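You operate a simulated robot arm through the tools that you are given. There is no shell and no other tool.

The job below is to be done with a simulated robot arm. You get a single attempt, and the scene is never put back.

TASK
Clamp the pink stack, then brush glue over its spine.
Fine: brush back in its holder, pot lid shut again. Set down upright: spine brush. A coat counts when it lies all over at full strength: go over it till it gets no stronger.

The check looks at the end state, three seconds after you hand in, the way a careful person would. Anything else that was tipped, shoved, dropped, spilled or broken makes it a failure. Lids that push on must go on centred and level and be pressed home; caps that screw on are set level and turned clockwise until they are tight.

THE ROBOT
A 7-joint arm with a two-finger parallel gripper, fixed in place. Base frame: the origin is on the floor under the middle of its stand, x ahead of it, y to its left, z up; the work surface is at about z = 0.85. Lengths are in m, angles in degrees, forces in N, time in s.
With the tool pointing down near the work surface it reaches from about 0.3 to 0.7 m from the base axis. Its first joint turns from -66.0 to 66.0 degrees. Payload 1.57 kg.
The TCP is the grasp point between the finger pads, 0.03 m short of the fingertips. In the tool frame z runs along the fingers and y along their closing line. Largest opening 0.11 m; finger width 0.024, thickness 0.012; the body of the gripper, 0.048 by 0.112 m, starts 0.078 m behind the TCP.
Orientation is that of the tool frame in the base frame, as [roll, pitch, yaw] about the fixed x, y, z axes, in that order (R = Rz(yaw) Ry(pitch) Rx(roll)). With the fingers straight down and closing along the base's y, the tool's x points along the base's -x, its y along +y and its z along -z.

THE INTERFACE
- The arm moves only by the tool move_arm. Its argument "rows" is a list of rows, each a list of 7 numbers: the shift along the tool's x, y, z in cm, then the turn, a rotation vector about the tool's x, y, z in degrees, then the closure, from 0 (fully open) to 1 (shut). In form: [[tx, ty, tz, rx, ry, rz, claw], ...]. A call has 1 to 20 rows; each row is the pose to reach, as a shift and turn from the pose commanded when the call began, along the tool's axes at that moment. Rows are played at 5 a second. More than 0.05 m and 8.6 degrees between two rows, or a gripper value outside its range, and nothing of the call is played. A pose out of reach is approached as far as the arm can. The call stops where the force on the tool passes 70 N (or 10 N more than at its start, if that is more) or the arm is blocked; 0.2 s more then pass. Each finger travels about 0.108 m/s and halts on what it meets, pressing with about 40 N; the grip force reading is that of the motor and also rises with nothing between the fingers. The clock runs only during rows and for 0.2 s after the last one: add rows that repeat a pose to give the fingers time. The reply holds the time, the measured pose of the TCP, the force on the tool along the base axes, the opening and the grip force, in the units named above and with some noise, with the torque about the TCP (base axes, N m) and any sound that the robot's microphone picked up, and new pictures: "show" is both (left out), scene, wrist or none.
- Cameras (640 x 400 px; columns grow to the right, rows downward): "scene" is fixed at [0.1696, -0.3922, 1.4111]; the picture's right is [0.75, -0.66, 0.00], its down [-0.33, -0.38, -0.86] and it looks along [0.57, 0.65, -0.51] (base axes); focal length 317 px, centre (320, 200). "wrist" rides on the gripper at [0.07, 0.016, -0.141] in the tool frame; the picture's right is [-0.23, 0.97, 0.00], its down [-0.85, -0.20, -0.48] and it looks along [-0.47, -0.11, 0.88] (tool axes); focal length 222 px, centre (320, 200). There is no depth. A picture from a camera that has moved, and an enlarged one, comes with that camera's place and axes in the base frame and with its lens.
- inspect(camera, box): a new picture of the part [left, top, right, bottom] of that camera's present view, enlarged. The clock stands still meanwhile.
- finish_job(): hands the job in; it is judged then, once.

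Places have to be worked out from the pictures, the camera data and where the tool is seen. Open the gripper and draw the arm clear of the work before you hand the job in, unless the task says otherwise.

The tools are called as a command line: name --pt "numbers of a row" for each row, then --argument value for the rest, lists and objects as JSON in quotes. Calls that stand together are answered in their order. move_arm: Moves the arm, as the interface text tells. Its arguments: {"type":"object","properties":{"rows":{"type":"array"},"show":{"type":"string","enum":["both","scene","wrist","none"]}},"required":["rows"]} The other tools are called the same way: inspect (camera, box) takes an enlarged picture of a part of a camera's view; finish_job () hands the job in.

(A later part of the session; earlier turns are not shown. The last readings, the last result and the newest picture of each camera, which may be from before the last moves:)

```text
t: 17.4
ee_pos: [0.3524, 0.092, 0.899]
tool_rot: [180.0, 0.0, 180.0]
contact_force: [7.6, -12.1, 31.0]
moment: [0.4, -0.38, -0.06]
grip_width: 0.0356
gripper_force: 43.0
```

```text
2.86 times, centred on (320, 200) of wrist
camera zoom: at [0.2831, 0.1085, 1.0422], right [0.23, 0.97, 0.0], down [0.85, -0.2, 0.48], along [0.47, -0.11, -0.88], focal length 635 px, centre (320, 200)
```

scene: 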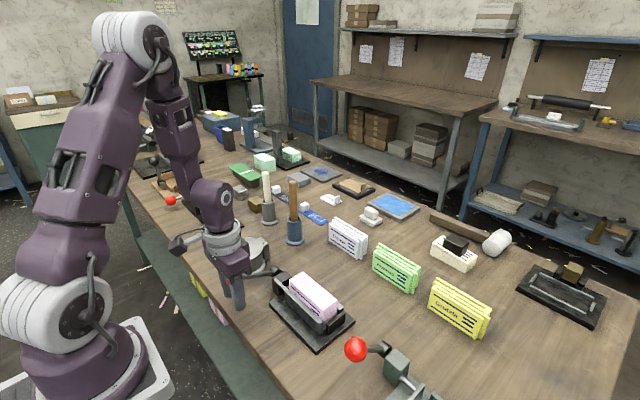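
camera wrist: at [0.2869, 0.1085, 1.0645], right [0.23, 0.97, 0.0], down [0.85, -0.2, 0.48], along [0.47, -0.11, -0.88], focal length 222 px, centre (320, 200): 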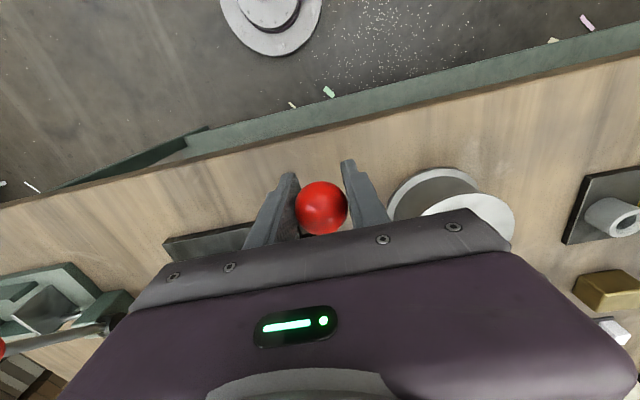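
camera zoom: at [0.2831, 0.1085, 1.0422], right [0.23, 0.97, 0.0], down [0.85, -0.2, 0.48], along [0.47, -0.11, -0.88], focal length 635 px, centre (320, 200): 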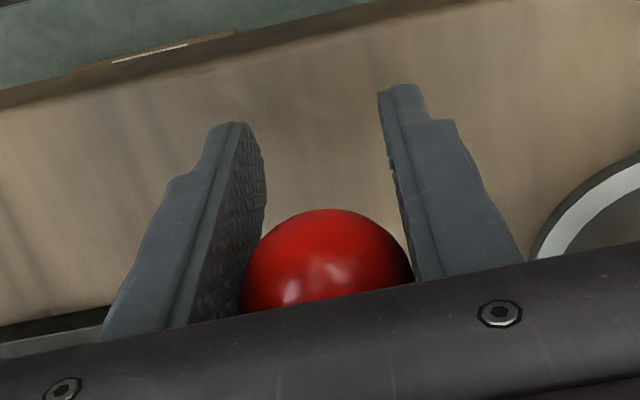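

The ball slipped upward in the fingers, so the lever has reached its stop at about 70° with the bar against the stack. I release and lift clear to see whether it holds.

move_arm --pt "0 0 0 0 0 0 0.4" --pt "0 0 0 0 0 0 0.4" --pt "0 0 -3 0 0 0 0.4" --pt "0 0 -7 0 0 0 0.4" --pt "0 0 -11 0 0 0 0.4" --pt "0 0 -14 0 0 0 0.4"

inspect --camera "scene" --box '[215, 230, 355, 345]'

inspect --camera "wrist" --box '[160, 130, 420, 290]'

```text
t: 18.8
ee_pos: [0.3532, 0.0942, 1.0398]
tool_rot: [-179.9, 0.0, -179.9]
contact_force: [0.0, 0.7, -0.5]
moment: [-0.04, 0.02, -0.01]
grip_width: 0.066
gripper_force: 0.1
camera wrist: at [0.283, 0.1098, 1.1829], right [0.23, 0.97, 0.0], down [0.86, -0.2, 0.48], along [0.47, -0.11, -0.88], focal length 222 px, centre (320, 200)
```

scene: 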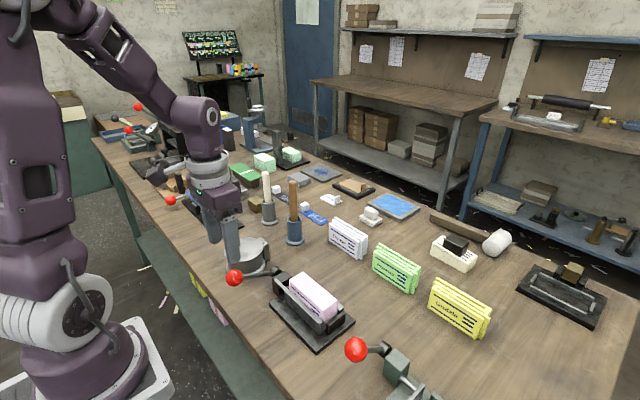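
wrist: 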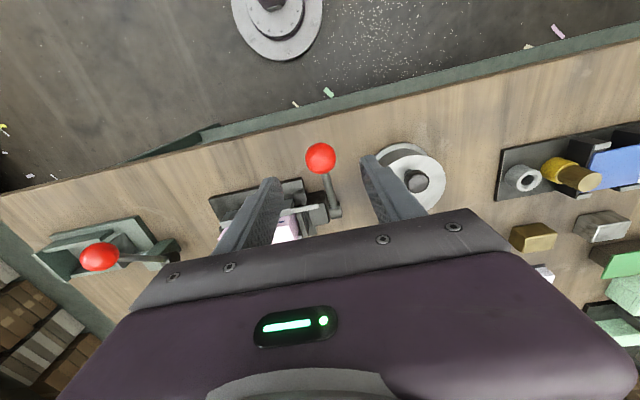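

```text
3.48 times, centred on (285, 288) of scene
camera zoom: at [0.1696, -0.3923, 1.4111], right [0.75, -0.66, 0.0], down [-0.33, -0.38, -0.86], along [0.57, 0.65, -0.51], focal length 1104 px, centre (442, -104)
```

zoom: 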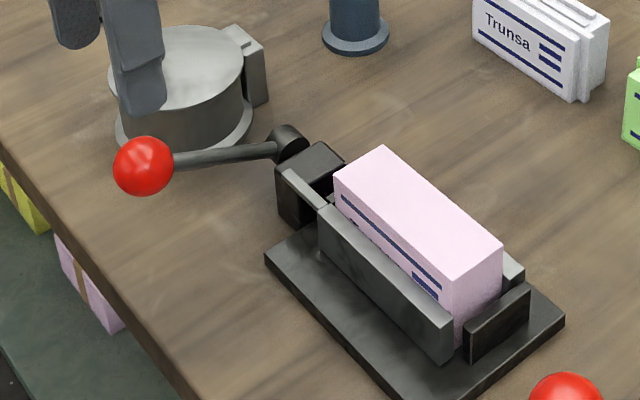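

```text
2.46 times, centred on (290, 210) of wrist
camera zoom: at [0.283, 0.1098, 1.1829], right [0.23, 0.97, 0.0], down [0.86, -0.2, 0.48], along [0.47, -0.11, -0.88], focal length 547 px, centre (394, 175)
```

zoom: 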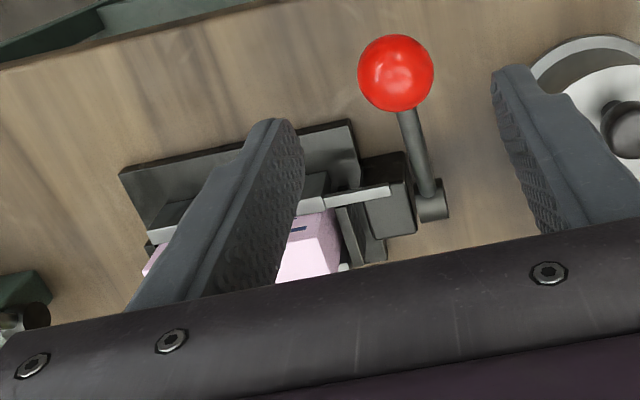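

The lever stays put, ball at about (0.358, 0.093, 0.937). I move the camera above the stack to check that both bars touch it.

move_arm --pt "0 0 -4 0 0 0 0.4" --pt "-3.5 -3 -6 0 0 0 0.2" --pt "-7 -6 -6 0 0 0 0" --pt "-10 -9 -6 0 0 0 0" --pt "-13.5 -12 -6 0 0 0 0" --pt "-16 -13.4 -6 0 0 0 0" --pt "-16 -13.4 -6 0 0 0 0" --show "wrist"

inspect --camera "wrist" --box '[220, 30, 440, 170]'

```text
refused: row 2 steps farther than a row can; nothing moved
```

```text
2.86 times, centred on (330, 100) of wrist
camera zoom: at [0.283, 0.1098, 1.1829], right [0.23, 0.97, 0.0], down [0.86, -0.2, 0.48], along [0.47, -0.11, -0.88], focal length 635 px, centre (291, 486)
```

zoom: 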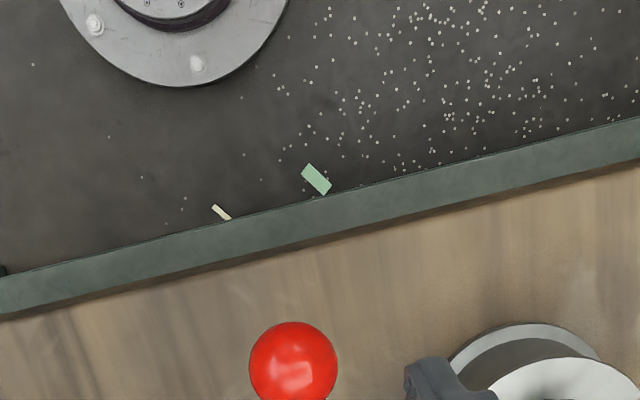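

One step was slightly too long, so I repeat with a finer split.

move_arm --pt "0 0 -4 0 0 0 0.4" --pt "-3 -2.5 -6 0 0 0 0.2" --pt "-6 -5 -6 0 0 0 0" --pt "-9 -7.5 -6 0 0 0 0" --pt "-12 -10 -6 0 0 0 0" --pt "-15 -12.5 -6 0 0 0 0" --pt "-16 -13.4 -6 0 0 0 0" --show "wrist"

inspect --camera "wrist" --box '[220, 30, 440, 170]'

```text
t: 20.4
ee_pos: [0.5118, -0.0414, 1.0996]
tool_rot: [179.9, 0.0, -179.9]
contact_force: [0.0, -0.3, 0.4]
moment: [0.02, 0.01, 0.03]
grip_width: 0.11
gripper_force: 0.0
camera wrist: at [0.4428, -0.0253, 1.2413], right [0.23, 0.97, 0.0], down [0.86, -0.2, 0.48], along [0.47, -0.11, -0.88], focal length 222 px, centre (320, 200)
```

wrist: 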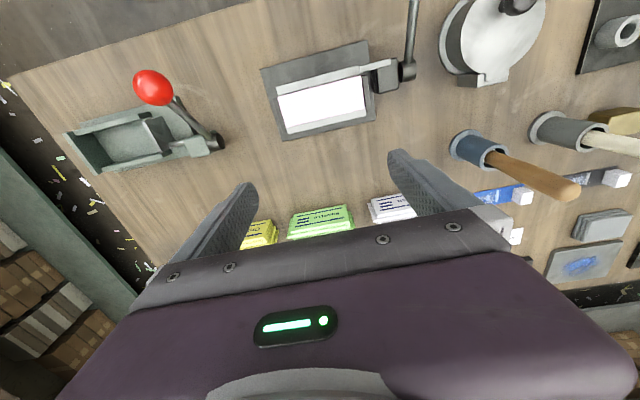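

```text
2.86 times, centred on (330, 100) of wrist
camera zoom: at [0.4428, -0.0253, 1.2413], right [0.23, 0.97, 0.0], down [0.86, -0.2, 0.48], along [0.47, -0.11, -0.88], focal length 635 px, centre (291, 486)
```

zoom: 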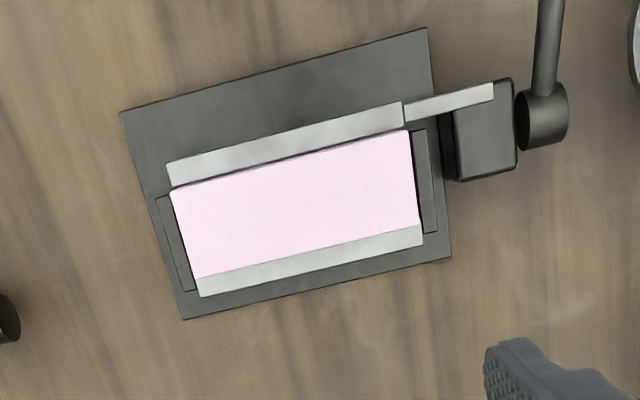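

The stack is held between both bars: its top runs x 0.451–0.492, y −0.084–0.025, z about 0.92. Next I move above the pot lid's knob.

move_arm --pt "1.6 4 0 0 0 0 0" --pt "3.2 8 0 0 0 0 0" --pt "4.8 12 0 0 0 0 0" --pt "6.4 16 0 0 0 0 0" --pt "8 20 1 0 0 0 0" --pt "9.4 24 2 0 0 0 0" --pt "9.4 24 4 0 0 0 0" --pt "9.4 24 4 0 0 0 0"

inspect --camera "wrist" --box '[220, 80, 420, 220]'

inspect --camera "scene" --box '[210, 220, 290, 285]'

```text
t: 22.2
ee_pos: [0.4189, 0.1997, 1.0592]
tool_rot: [-180.0, 0.0, 180.0]
contact_force: [-0.1, -0.2, -0.4]
moment: [0.0, 0.0, -0.01]
grip_width: 0.1101
gripper_force: 0.1
camera wrist: at [0.3494, 0.2162, 1.2017], right [0.23, 0.97, 0.0], down [0.86, -0.2, 0.48], along [0.47, -0.11, -0.88], focal length 222 px, centre (320, 200)
```

scene: 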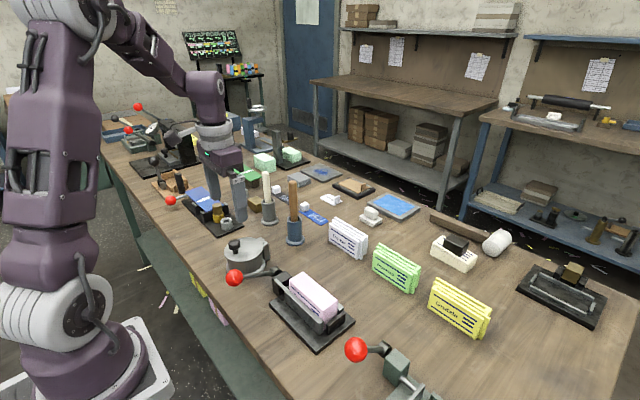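
wrist: 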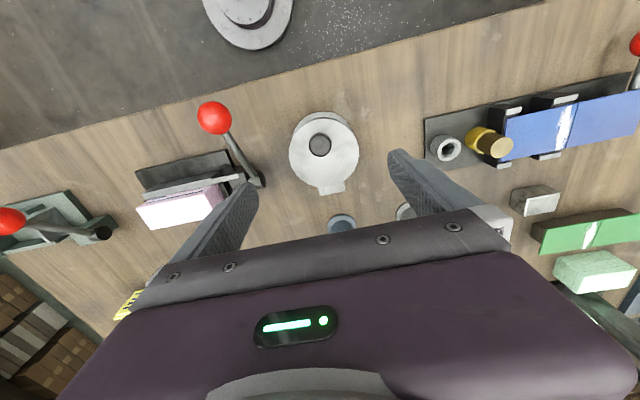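

```text
2.86 times, centred on (320, 150) of wrist
camera zoom: at [0.3494, 0.2162, 1.2017], right [0.23, 0.97, 0.0], down [0.86, -0.2, 0.48], along [0.47, -0.11, -0.88], focal length 635 px, centre (320, 343)
```

zoom: 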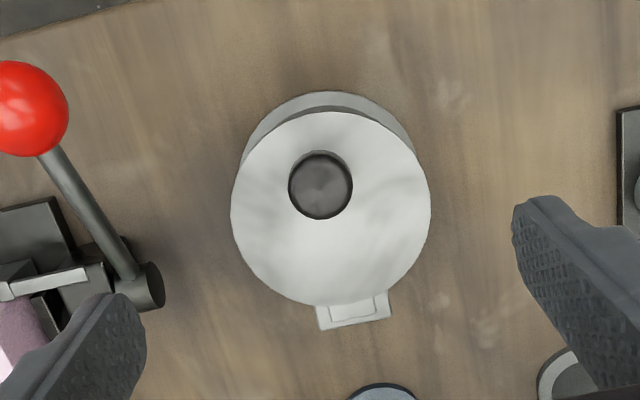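

```text
6.15 times, centred on (250, 252) of scene
camera zoom: at [0.1696, -0.3922, 1.4111], right [0.75, -0.66, 0.0], down [-0.33, -0.38, -0.86], along [0.57, 0.65, -0.51], focal length 1953 px, centre (751, -123)
```

zoom: 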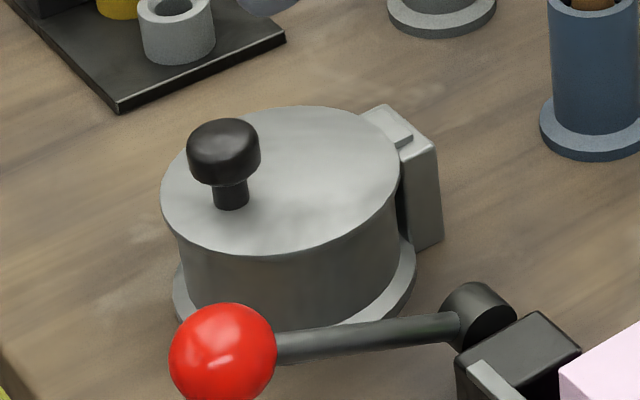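

The lid has its hinge block on the far side (about x 0.492, z 0.905). The knob cap is at about (0.4165, 0.200, 0.934), 0.028 wide. I lower so the fingertips stay just above the lid, and grip the knob.

move_arm --pt "0.24 0 3 0 0 0 0.3" --pt "0.24 0 6 0 0 0 0.45" --pt "0.24 0 9 0 0 0 0.45" --pt "0.24 0 11.2 0 0 0 0.45" --pt "0.24 0 11.2 0 0 0 0.45"

inspect --camera "wrist" --box '[220, 80, 420, 230]'

inspect --camera "scene" --box '[210, 220, 290, 285]'

```text
t: 23.4
ee_pos: [0.4149, 0.1997, 0.9467]
tool_rot: [179.9, 0.0, -179.8]
contact_force: [-0.2, -0.3, 0.3]
moment: [0.0, -0.03, 0.03]
grip_width: 0.0608
gripper_force: 0.0
camera wrist: at [0.3459, 0.2156, 1.0899], right [0.23, 0.97, 0.0], down [0.86, -0.2, 0.48], along [0.47, -0.11, -0.88], focal length 222 px, centre (320, 200)
```

scene: 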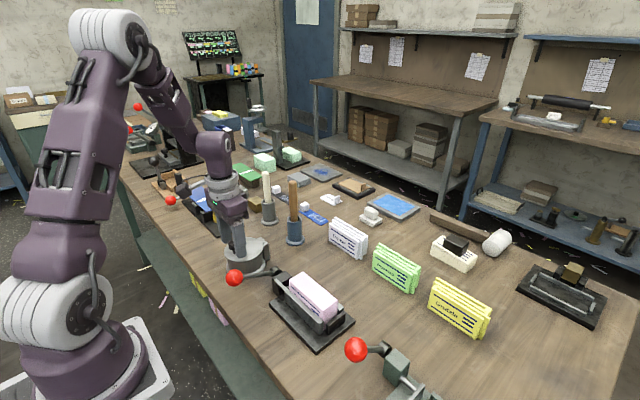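
wrist: 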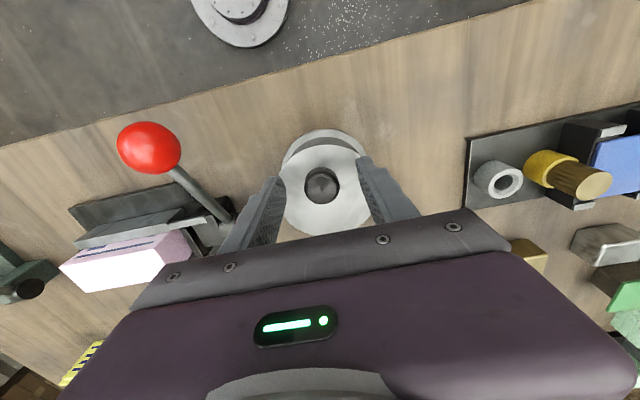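

```text
2.67 times, centred on (320, 155) of wrist
camera zoom: at [0.3459, 0.2156, 1.0899], right [0.23, 0.97, 0.0], down [0.86, -0.2, 0.48], along [0.47, -0.11, -0.88], focal length 592 px, centre (320, 320)
```

zoom: 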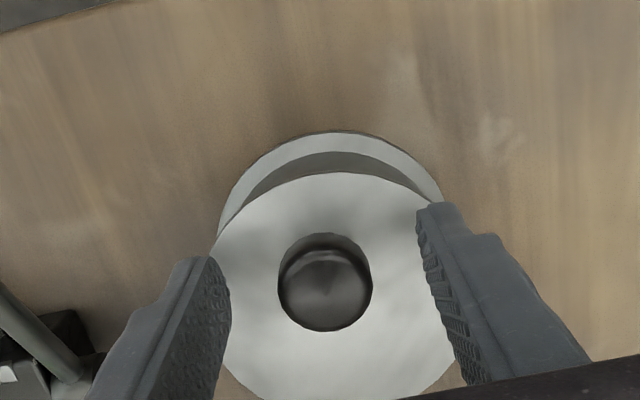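

```text
6.15 times, centred on (250, 252) of scene
camera zoom: at [0.1696, -0.3922, 1.4111], right [0.75, -0.66, 0.0], down [-0.33, -0.38, -0.86], along [0.57, 0.65, -0.51], focal length 1953 px, centre (751, -123)
```

zoom: 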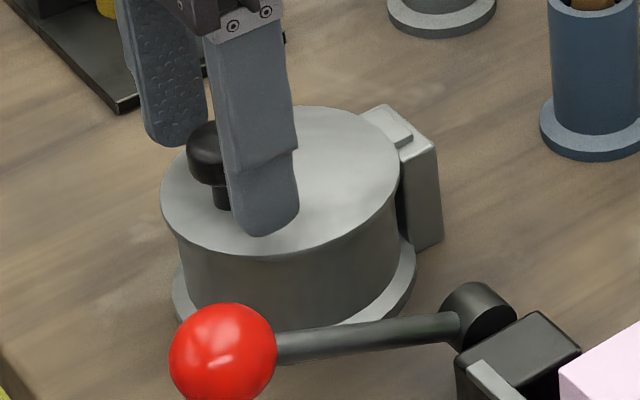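

The knob sits between the fingers with the tips just above the lid. I close on it.

move_arm --pt "-0.15 0 0 0 0 0 0.6" --pt "-0.15 0 0 0 0 0 0.8" --pt "-0.15 0 0 0 0 0 0.9" --pt "-0.15 0 0 0 0 0 0.9" --show "wrist"

```text
t: 24.4
ee_pos: [0.4175, 0.2005, 0.9471]
tool_rot: [179.9, 0.1, 180.0]
contact_force: [-2.3, 14.6, -2.5]
moment: [-0.03, 0.21, 0.04]
grip_width: 0.0271
gripper_force: 37.6
camera wrist: at [0.3475, 0.2163, 1.0901], right [0.23, 0.97, 0.0], down [0.86, -0.2, 0.48], along [0.47, -0.11, -0.88], focal length 222 px, centre (320, 200)
```

wrist: 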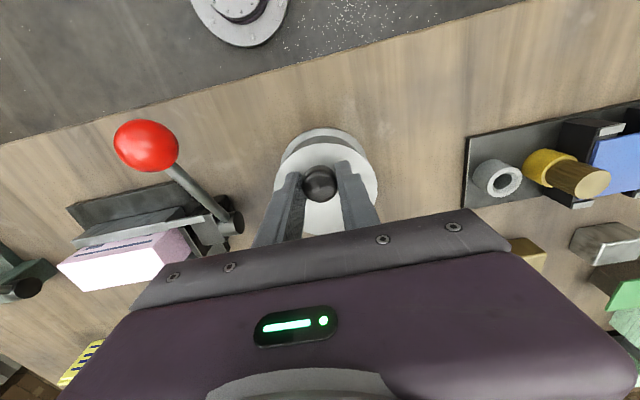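

The knob is gripped, 0.027 wide, with a small sideways force, so I shift 1 mm in +y. I begin lifting the lid along its hinge arc.

move_arm --pt "0 0.1 0 0 0 0 0.9" --pt "-0.28 0.1 -0.65 0 0 0 0.9" --pt "-0.62 0.1 -1.27 0 0 0 0.9" --pt "-1.0 0.1 -1.86 0 0 0 0.9" --pt "-1.45 0.1 -2.41 0 0 0 0.9" --pt "-1.45 0.1 -2.41 0 0 0 0.9"

inspect --camera "scene" --box '[210, 210, 290, 285]'

```text
t: 25.8
ee_pos: [0.4305, 0.1994, 0.9723]
tool_rot: [179.9, 0.1, -179.9]
contact_force: [-20.5, 14.7, -1.0]
moment: [0.67, 1.41, -0.06]
grip_width: 0.0271
gripper_force: 37.9
camera wrist: at [0.3616, 0.2164, 1.1147], right [0.23, 0.97, 0.0], down [0.86, -0.2, 0.48], along [0.47, -0.11, -0.88], focal length 222 px, centre (320, 200)
```

scene: 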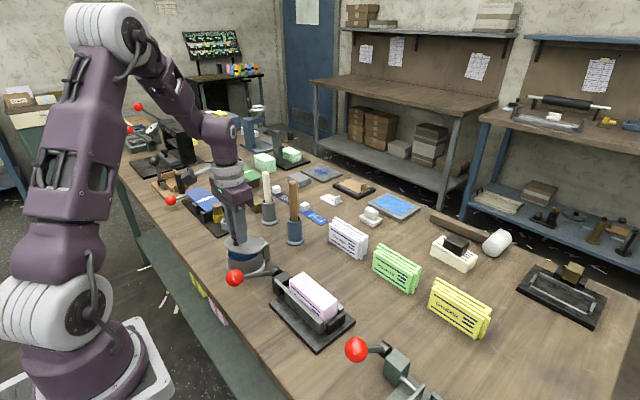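
wrist: 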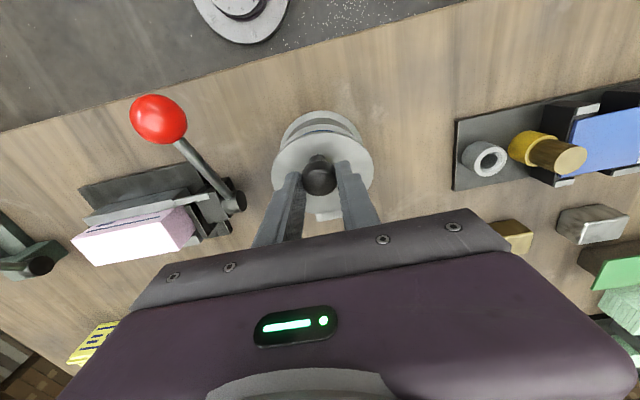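

```text
5.33 times, centred on (250, 248) of scene
camera zoom: at [0.1692, -0.3918, 1.4113], right [0.75, -0.66, 0.0], down [-0.33, -0.38, -0.86], along [0.57, 0.65, -0.51], focal length 1693 px, centre (693, -53)
```

zoom: 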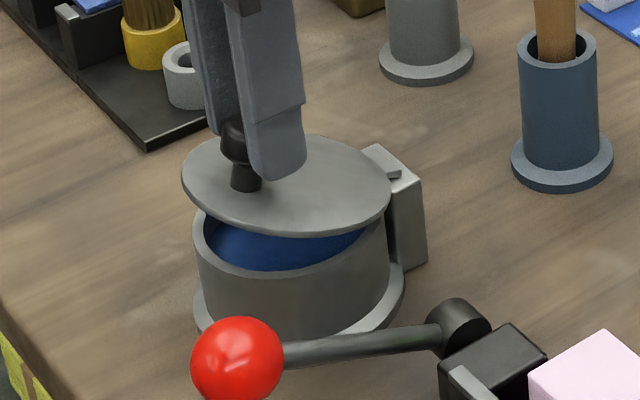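

The lid is lifting on its hinge, and inside the pot I see blue glue. There's some x force, so the true arc is a little tighter and I correct it as I go on.

move_arm --pt "0.2 0.1 -0.05 0 0 0 0.9" --pt "-0.19 0.15 -0.57 0 0 0 0.9" --pt "-0.66 0.15 -1.08 0 0 0 0.9" --pt "-1.18 0.15 -1.52 0 0 0 0.9" --pt "-1.73 0.15 -1.93 0 0 0 0.9" --pt "-1.73 0.15 -1.93 0 0 0 0.9" --show "wrist"

inspect --camera "scene" --box '[210, 210, 290, 285]'

```text
t: 27.2
ee_pos: [0.4485, 0.2005, 0.9904]
tool_rot: [-179.9, 0.0, 179.9]
contact_force: [-14.9, -5.0, -0.6]
moment: [0.08, 1.4, -0.15]
grip_width: 0.0271
gripper_force: 37.5
camera wrist: at [0.3794, 0.2168, 1.1336], right [0.23, 0.97, 0.0], down [0.86, -0.2, 0.48], along [0.47, -0.11, -0.88], focal length 222 px, centre (320, 200)
```

wrist: 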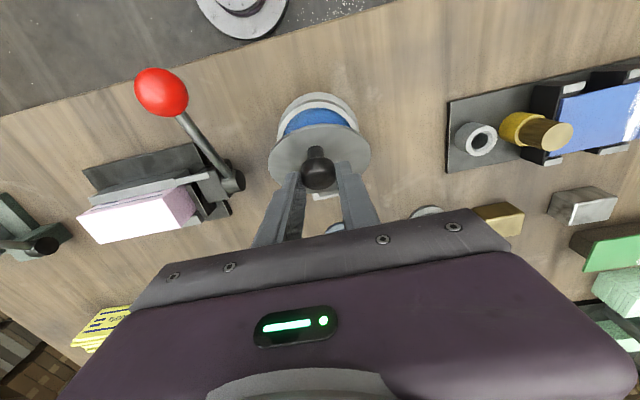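

```text
5.33 times, centred on (250, 248) of scene
camera zoom: at [0.1692, -0.3924, 1.4111], right [0.75, -0.66, 0.0], down [-0.33, -0.38, -0.86], along [0.57, 0.65, -0.51], focal length 1693 px, centre (693, -53)
```

zoom: 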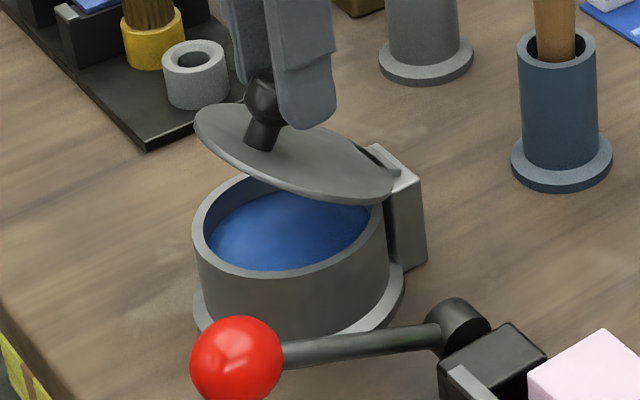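

The lid is about 40° open and following well. I continue the arc to about 80°.

move_arm --pt "-0.5 0 -0.36 0 0 0 0.9" --pt "-1.1 0 -0.65 0 0 0 0.9" --pt "-1.75 0 -0.9 0 0 0 0.9" --pt "-2.4 0 -1.1 0 0 0 0.9" --pt "-3.05 0 -1.23 0 0 0 0.9" --pt "-3.75 0 -1.3 0 0 0 0.9" --pt "-4.45 0 -1.32 0 0 0 0.9" --pt "-5.15 0 -1.28 0 0 0 0.9" --pt "-5.15 0 -1.28 0 0 0 0.9" --show "wrist"

inspect --camera "scene" --box '[210, 200, 310, 285]'

```text
t: 29.2
ee_pos: [0.5003, 0.2005, 1.0054]
tool_rot: [-180.0, 0.1, 180.0]
contact_force: [-11.0, -13.6, 11.1]
moment: [-0.26, 1.17, 0.06]
grip_width: 0.0272
gripper_force: 37.4
camera wrist: at [0.431, 0.2167, 1.1471], right [0.23, 0.97, 0.0], down [0.85, -0.2, 0.48], along [0.47, -0.11, -0.88], focal length 222 px, centre (320, 200)
```

wrist: 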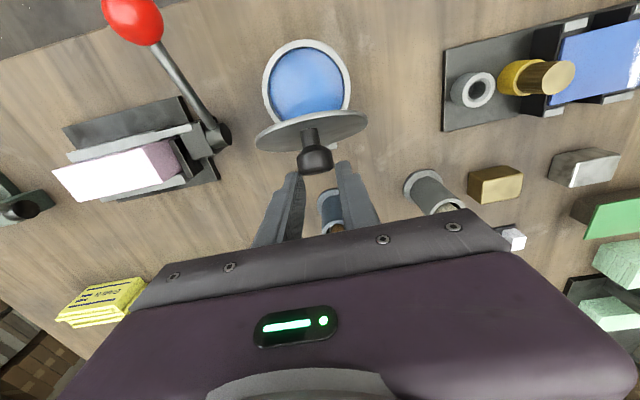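

```text
4.71 times, centred on (260, 242) of scene
camera zoom: at [0.1692, -0.3927, 1.411], right [0.75, -0.66, 0.0], down [-0.33, -0.38, -0.86], along [0.57, 0.65, -0.5], focal length 1493 px, centre (602, 0)
```

zoom: 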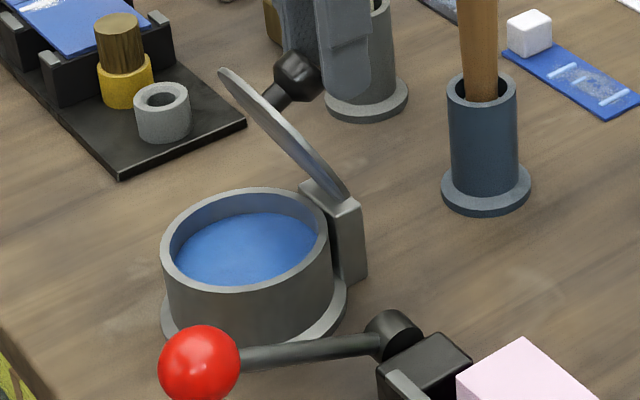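

About 80° open. I carry on past vertical to roughly 105° so it stays open by itself.

move_arm --pt "-0.65 0 0.11 0 0 0 0.9" --pt "-1.3 0 0.27 0 0 0 0.9" --pt "-1.95 0 0.49 0 0 0 0.9" --pt "-2.6 0 0.76 0 0 0 0.9" --pt "-3.2 0 1.1 0 0 0 0.9" --pt "-3.2 0 1.1 0 0 0 0.9" --show "wrist"

inspect --camera "scene" --box '[210, 200, 310, 285]'

```text
t: 30.6
ee_pos: [0.5323, 0.2001, 0.993]
tool_rot: [-180.0, 0.0, -179.9]
contact_force: [0.6, -0.5, 0.6]
moment: [-0.01, -0.03, 0.01]
grip_width: 0.0111
gripper_force: 0.0
camera wrist: at [0.463, 0.2178, 1.1353], right [0.23, 0.97, 0.0], down [0.86, -0.2, 0.48], along [0.47, -0.11, -0.88], focal length 222 px, centre (320, 200)
```

wrist: 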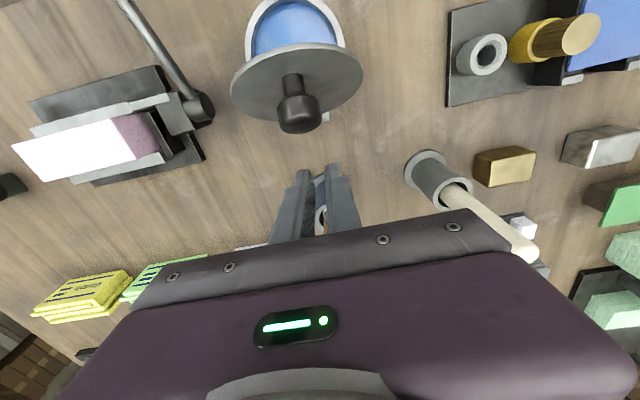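

```text
4.71 times, centred on (260, 242) of scene
camera zoom: at [0.1696, -0.3922, 1.4111], right [0.75, -0.66, 0.0], down [-0.33, -0.38, -0.86], along [0.57, 0.65, -0.51], focal length 1493 px, centre (602, 0)
```

zoom: 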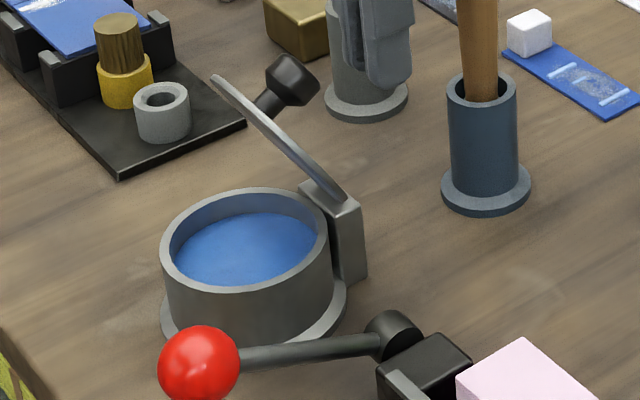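

The knob slipped from the fingers and the lid now stands still at about 60°, leaning over the pot. I raise the closed fingers, go around to the near side, and will push the lid further open from underneath.

move_arm --pt "0 0 -4 0 0 0 1" --pt "0 0 -8 0 0 0 1" --pt "0 0 -12 0 0 0 1" --pt "4.5 0 -12 0 0 0 1" --pt "9 0 -12 0 0 0 1" --pt "13.5 0 -12 0 0 0 1" --pt "14.5 0 -9 0 0 0 1" --pt "14.5 0 -5 0 0 0 1" --pt "14.5 0 -1 0 0 0 1" --pt "14.5 0 -1 0 0 0 1"

inspect --camera "scene" --box '[210, 190, 310, 285]'

```text
t: 32.8
ee_pos: [0.3881, 0.2007, 1.0027]
tool_rot: [180.0, 0.0, 180.0]
contact_force: [-0.9, -0.1, 0.0]
moment: [0.04, 0.0, 0.0]
grip_width: 0.0
gripper_force: 21.2
camera wrist: at [0.3188, 0.217, 1.1447], right [0.23, 0.97, 0.0], down [0.86, -0.2, 0.48], along [0.47, -0.11, -0.88], focal length 222 px, centre (320, 200)
```

scene: 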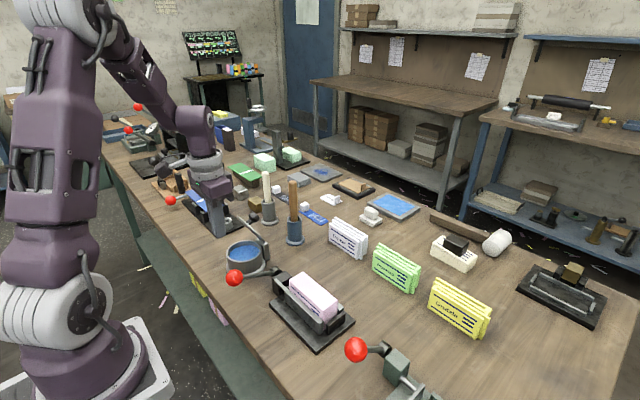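
wrist: 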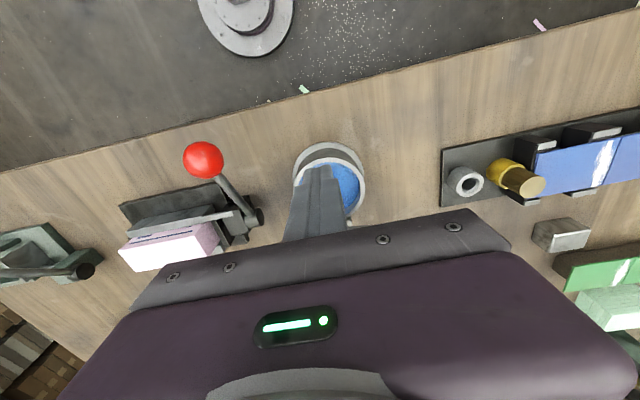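

```text
4.21 times, centred on (260, 238) of scene
camera zoom: at [0.1696, -0.3922, 1.4111], right [0.75, -0.66, 0.0], down [-0.33, -0.38, -0.86], along [0.57, 0.65, -0.51], focal length 1336 px, centre (573, 42)
```

zoom: 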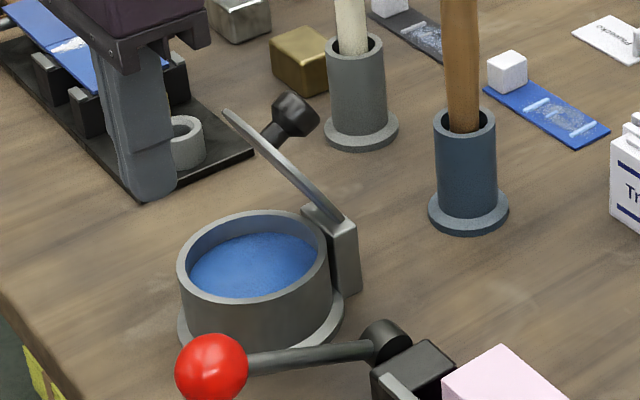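

The lid rests at about 60° (tip near x 0.434, z 1.0) and the closed fingers are on its underside. I push gently in +x while watching the force.

move_arm --pt "-1.5 0 0 0 0 0 1" --pt "-3 0 0 0 0 0 1" --pt "-4 0 0 0 0 0 1" --pt "-5 0 0 0 0 0 1" --pt "-5 0 0 0 0 0 1"

inspect --camera "scene" --box '[210, 190, 310, 285]'

```text
t: 34.0
ee_pos: [0.4368, 0.2001, 1.0023]
tool_rot: [-180.0, 0.0, -179.9]
contact_force: [-0.3, 0.2, -0.2]
moment: [-0.01, -0.02, 0.0]
grip_width: 0.0001
gripper_force: 20.8
camera wrist: at [0.3683, 0.2173, 1.1454], right [0.23, 0.97, 0.0], down [0.86, -0.2, 0.48], along [0.47, -0.11, -0.88], focal length 222 px, centre (320, 200)
```

scene: 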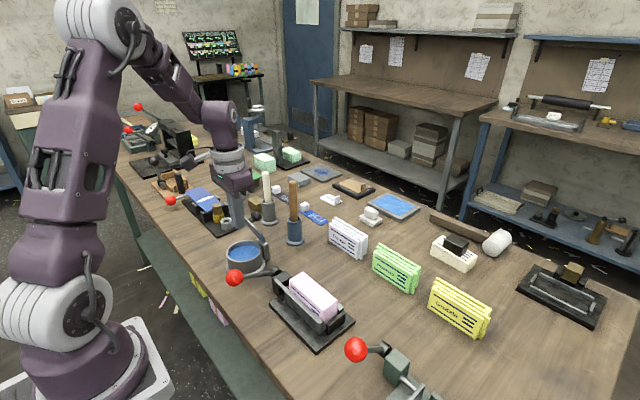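
wrist: 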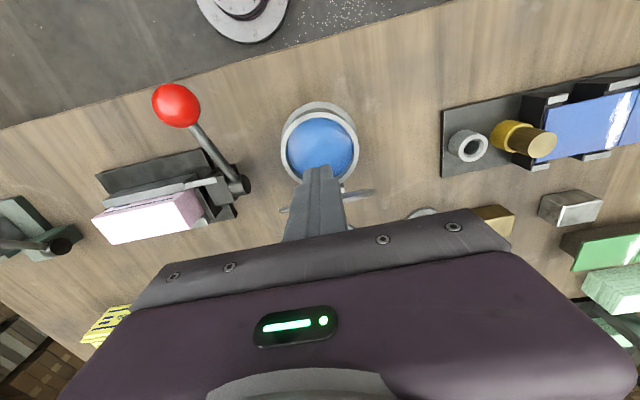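

```text
4.21 times, centred on (260, 238) of scene
camera zoom: at [0.1696, -0.3922, 1.4111], right [0.75, -0.66, 0.0], down [-0.33, -0.38, -0.86], along [0.57, 0.65, -0.51], focal length 1336 px, centre (573, 42)
```

zoom: 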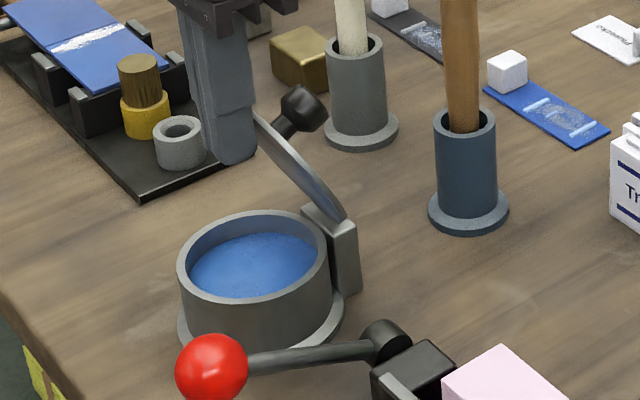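

The lid moves freely with hardly any force. I keep pushing until it is past vertical.

move_arm --pt "-1 0 0 0 0 0 1" --pt "-2 0 0 0 0 0 1" --pt "-3 0 0 0 0 0 1" --pt "-4 0 0 0 0 0 1" --pt "-4.7 0 0 0 0 0 1" --pt "-4.7 0 0 0 0 0 1"

inspect --camera "scene" --box '[210, 190, 310, 285]'

```text
t: 35.4
ee_pos: [0.4854, 0.2002, 1.0023]
tool_rot: [-179.9, 0.0, -179.8]
contact_force: [0.5, -0.1, -0.2]
moment: [0.02, -0.02, -0.01]
grip_width: 0.0
gripper_force: 21.4
camera wrist: at [0.4151, 0.2179, 1.1452], right [0.23, 0.97, 0.0], down [0.86, -0.2, 0.48], along [0.47, -0.11, -0.88], focal length 222 px, centre (320, 200)
```

scene: 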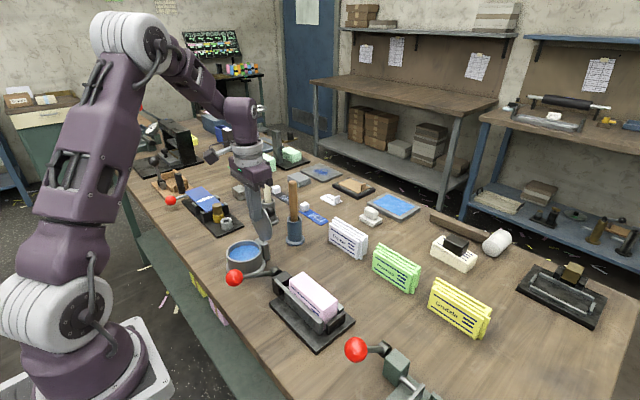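
wrist: 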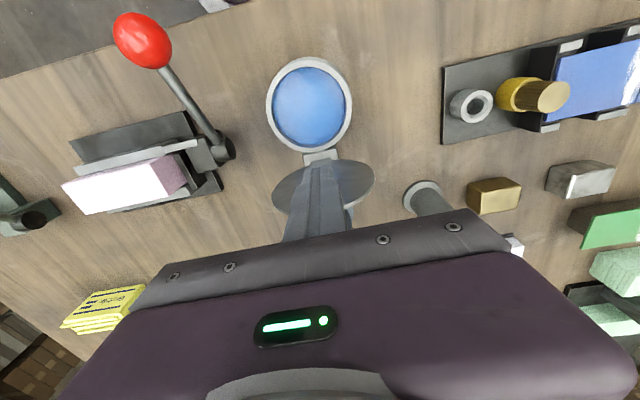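

```text
4.21 times, centred on (260, 238) of scene
camera zoom: at [0.1696, -0.3923, 1.4111], right [0.75, -0.66, 0.0], down [-0.33, -0.38, -0.86], along [0.57, 0.65, -0.51], focal length 1336 px, centre (573, 42)
```

zoom: 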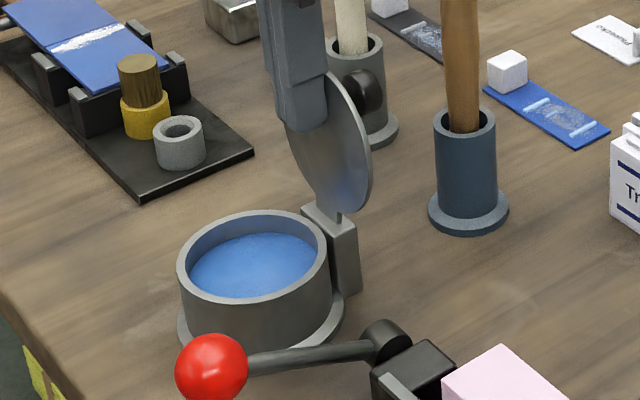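

The lid is now upright or slightly past vertical. I back off, rise, and check that it stays put.

move_arm --pt "3 0 0 0 0 0 1" --pt "6 0 0 0 0 0 1" --pt "6 0 -4 0 0 0 1" --pt "6 0 -8 0 0 0 1" --pt "6 0 -12 0 0 0 1"

inspect --camera "scene" --box '[210, 190, 310, 285]'

```text
t: 36.6
ee_pos: [0.4254, 0.1993, 1.1242]
tool_rot: [-179.9, 0.1, -179.9]
contact_force: [-0.5, 0.1, -0.4]
moment: [-0.01, 0.03, -0.02]
grip_width: 0.0
gripper_force: 20.9
camera wrist: at [0.3553, 0.2165, 1.2663], right [0.23, 0.97, 0.0], down [0.86, -0.2, 0.48], along [0.47, -0.11, -0.88], focal length 222 px, centre (320, 200)
```

scene: 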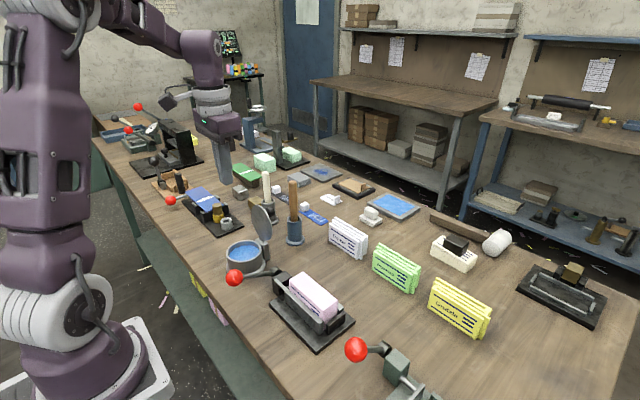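
wrist: 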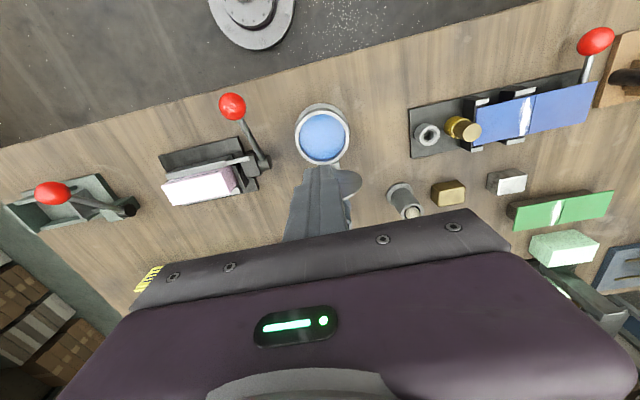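

```text
4.21 times, centred on (260, 238) of scene
camera zoom: at [0.1696, -0.3923, 1.4111], right [0.75, -0.66, 0.0], down [-0.33, -0.38, -0.86], along [0.57, 0.65, -0.51], focal length 1336 px, centre (573, 42)
```

zoom: 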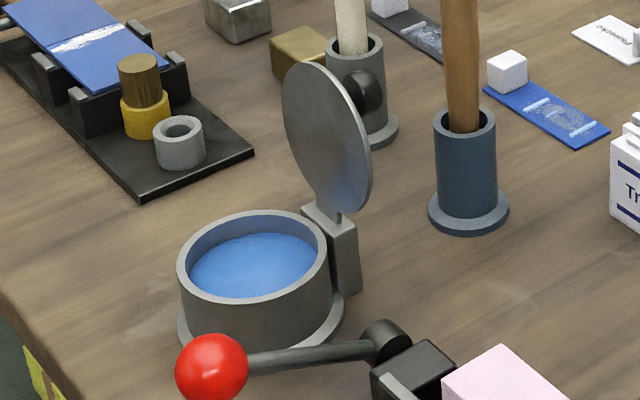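

The lid holds at about 90° by itself. Now I go above the brown brush's handle (about (0.597, 0.203), top near 1.035), opening the gripper.

move_arm --pt "-3 0 0 0 0 0 0.8" --pt "-6 0.1 0 0 0 0 0.5" --pt "-9 0.2 0 0 0 0 0.3" --pt "-12 0.3 0.5 0 0 0 0.3" --pt "-15 0.37 1.2 0 0 0 0.3" --pt "-17 0.37 2.4 0 0 0 0.3" --pt "-17 0.37 2.4 0 0 0 0.3"

inspect --camera "wrist" --box '[220, 80, 420, 230]'

```text
t: 38.2
ee_pos: [0.5961, 0.2047, 1.0976]
tool_rot: [-180.0, 0.0, -179.9]
contact_force: [0.2, 0.2, -0.2]
moment: [0.01, 0.02, 0.02]
grip_width: 0.0771
gripper_force: 0.1
camera wrist: at [0.5261, 0.221, 1.2409], right [0.23, 0.97, 0.0], down [0.86, -0.2, 0.48], along [0.47, -0.11, -0.88], focal length 222 px, centre (320, 200)
```

scene: 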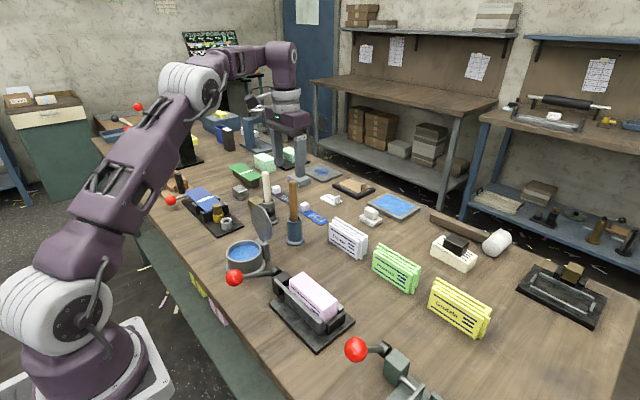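
wrist: 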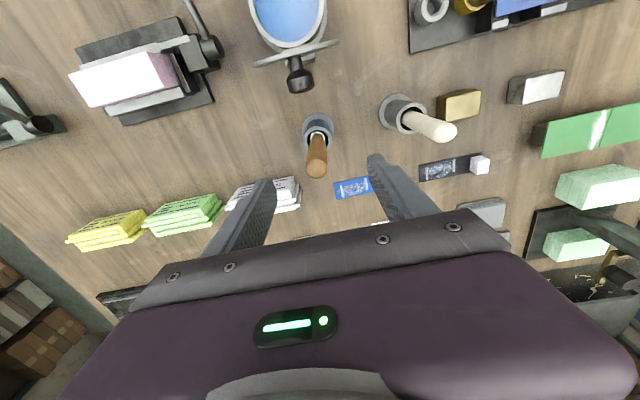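

```text
2.67 times, centred on (320, 155) of wrist
camera zoom: at [0.5261, 0.221, 1.2409], right [0.23, 0.97, 0.0], down [0.86, -0.2, 0.48], along [0.47, -0.11, -0.88], focal length 592 px, centre (320, 320)
```

zoom: 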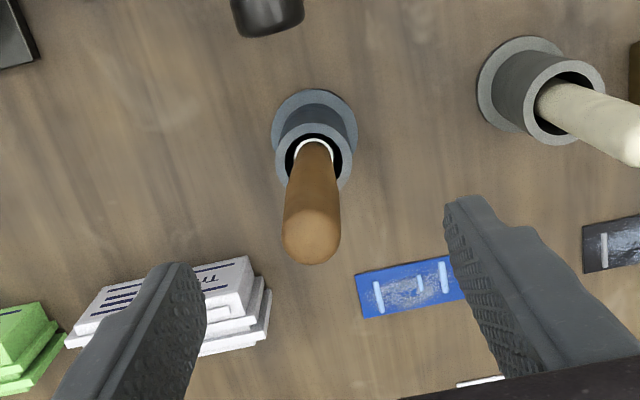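

The handle stands upright at about (0.600, 0.201). I shift slightly, lower around it and close.

move_arm --pt "-0.35 -0.25 2 0 0 0 0.4" --pt "-0.4 -0.35 5 0 0 0 0.4" --pt "-0.4 -0.35 8 0 0 0 0.4" --pt "-0.4 -0.35 11.5 0 0 0 0.4" --pt "-0.4 -0.35 11.5 0 0 0 0.4"

inspect --camera "wrist" --box '[220, 80, 420, 230]'

inspect --camera "scene" --box '[250, 160, 350, 250]'

```text
t: 39.4
ee_pos: [0.598, 0.2017, 0.9839]
tool_rot: [179.9, -0.1, -179.9]
contact_force: [0.1, 0.1, 0.1]
moment: [0.03, 0.05, 0.01]
grip_width: 0.0662
gripper_force: 0.0
camera wrist: at [0.5292, 0.2179, 1.126], right [0.23, 0.97, 0.0], down [0.86, -0.2, 0.48], along [0.47, -0.11, -0.88], focal length 222 px, centre (320, 200)
```

scene: 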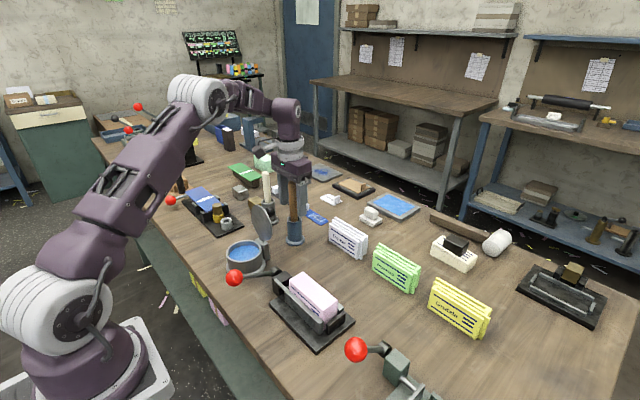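
wrist: 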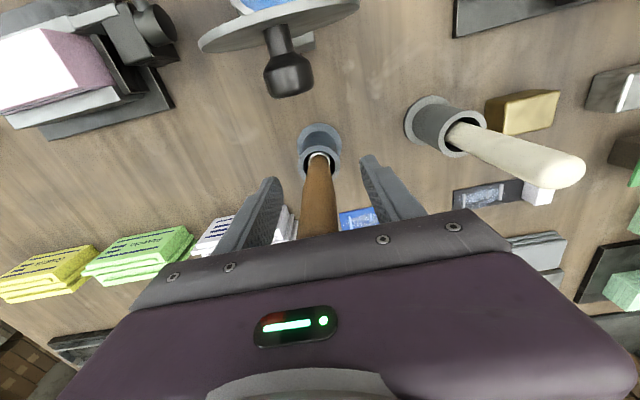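

```text
2.67 times, centred on (320, 155) of wrist
camera zoom: at [0.5292, 0.2179, 1.126], right [0.23, 0.97, 0.0], down [0.86, -0.2, 0.48], along [0.47, -0.11, -0.88], focal length 592 px, centre (320, 320)
```

zoom: 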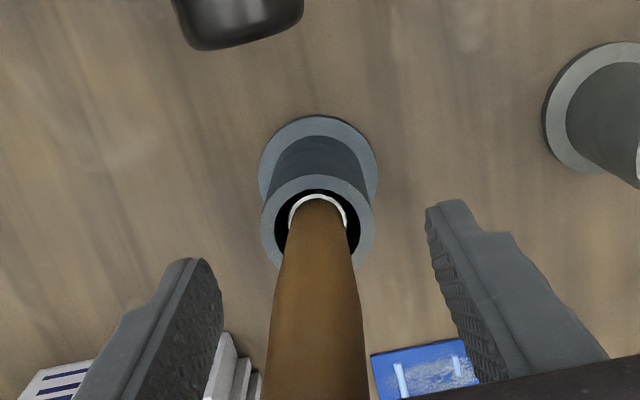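

```text
4.44 times, centred on (300, 205) of scene
camera zoom: at [0.1696, -0.3923, 1.4111], right [0.75, -0.66, 0.0], down [-0.33, -0.38, -0.86], along [0.57, 0.65, -0.51], focal length 1410 px, centre (409, 178)
```

zoom: 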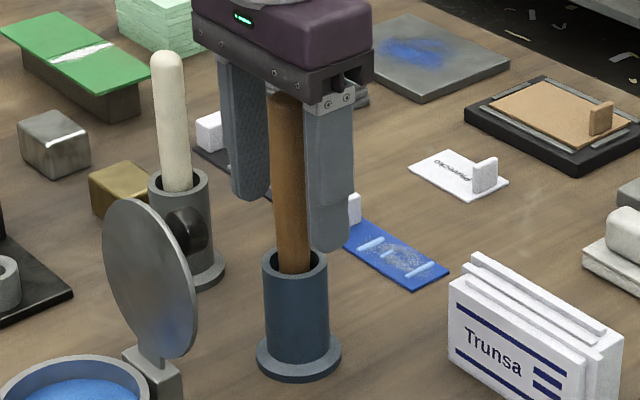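

The handle is centred between the fingers. I close on it.

move_arm --pt "0 0 0 0 0 0 0.6" --pt "0 0 0 0 0 0 0.75" --pt "0 0 0 0 0 0 0.9" --pt "0 0 0 0 0 0 0.9" --pt "0 0 0 0 0 0 0.9"

```text
t: 40.6
ee_pos: [0.5985, 0.2025, 0.9828]
tool_rot: [-180.0, 0.0, -179.9]
contact_force: [-0.6, 0.9, 1.0]
moment: [0.08, -0.02, 0.07]
grip_width: 0.0224
gripper_force: 34.6
camera wrist: at [0.5293, 0.2178, 1.1263], right [0.23, 0.97, 0.0], down [0.86, -0.2, 0.48], along [0.47, -0.11, -0.88], focal length 222 px, centre (320, 200)
```

scene: 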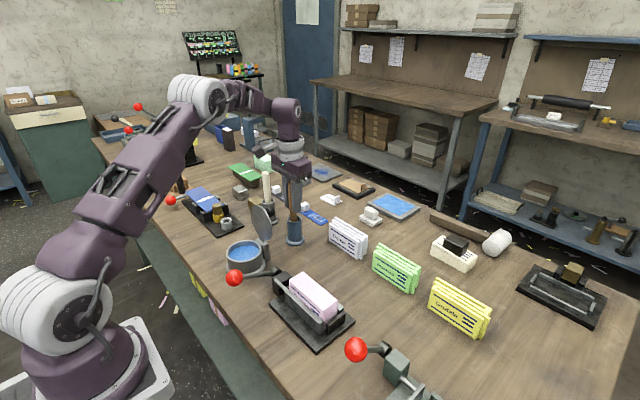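
wrist: 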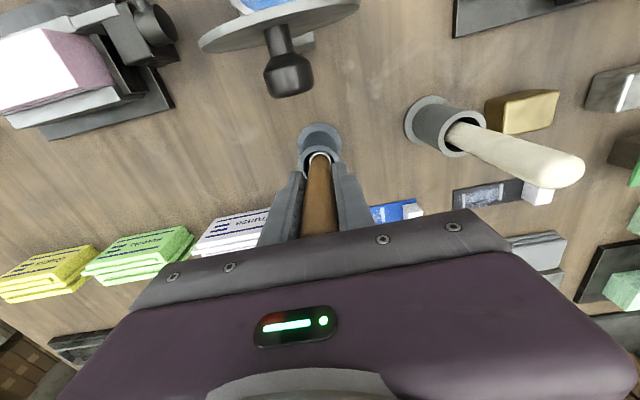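

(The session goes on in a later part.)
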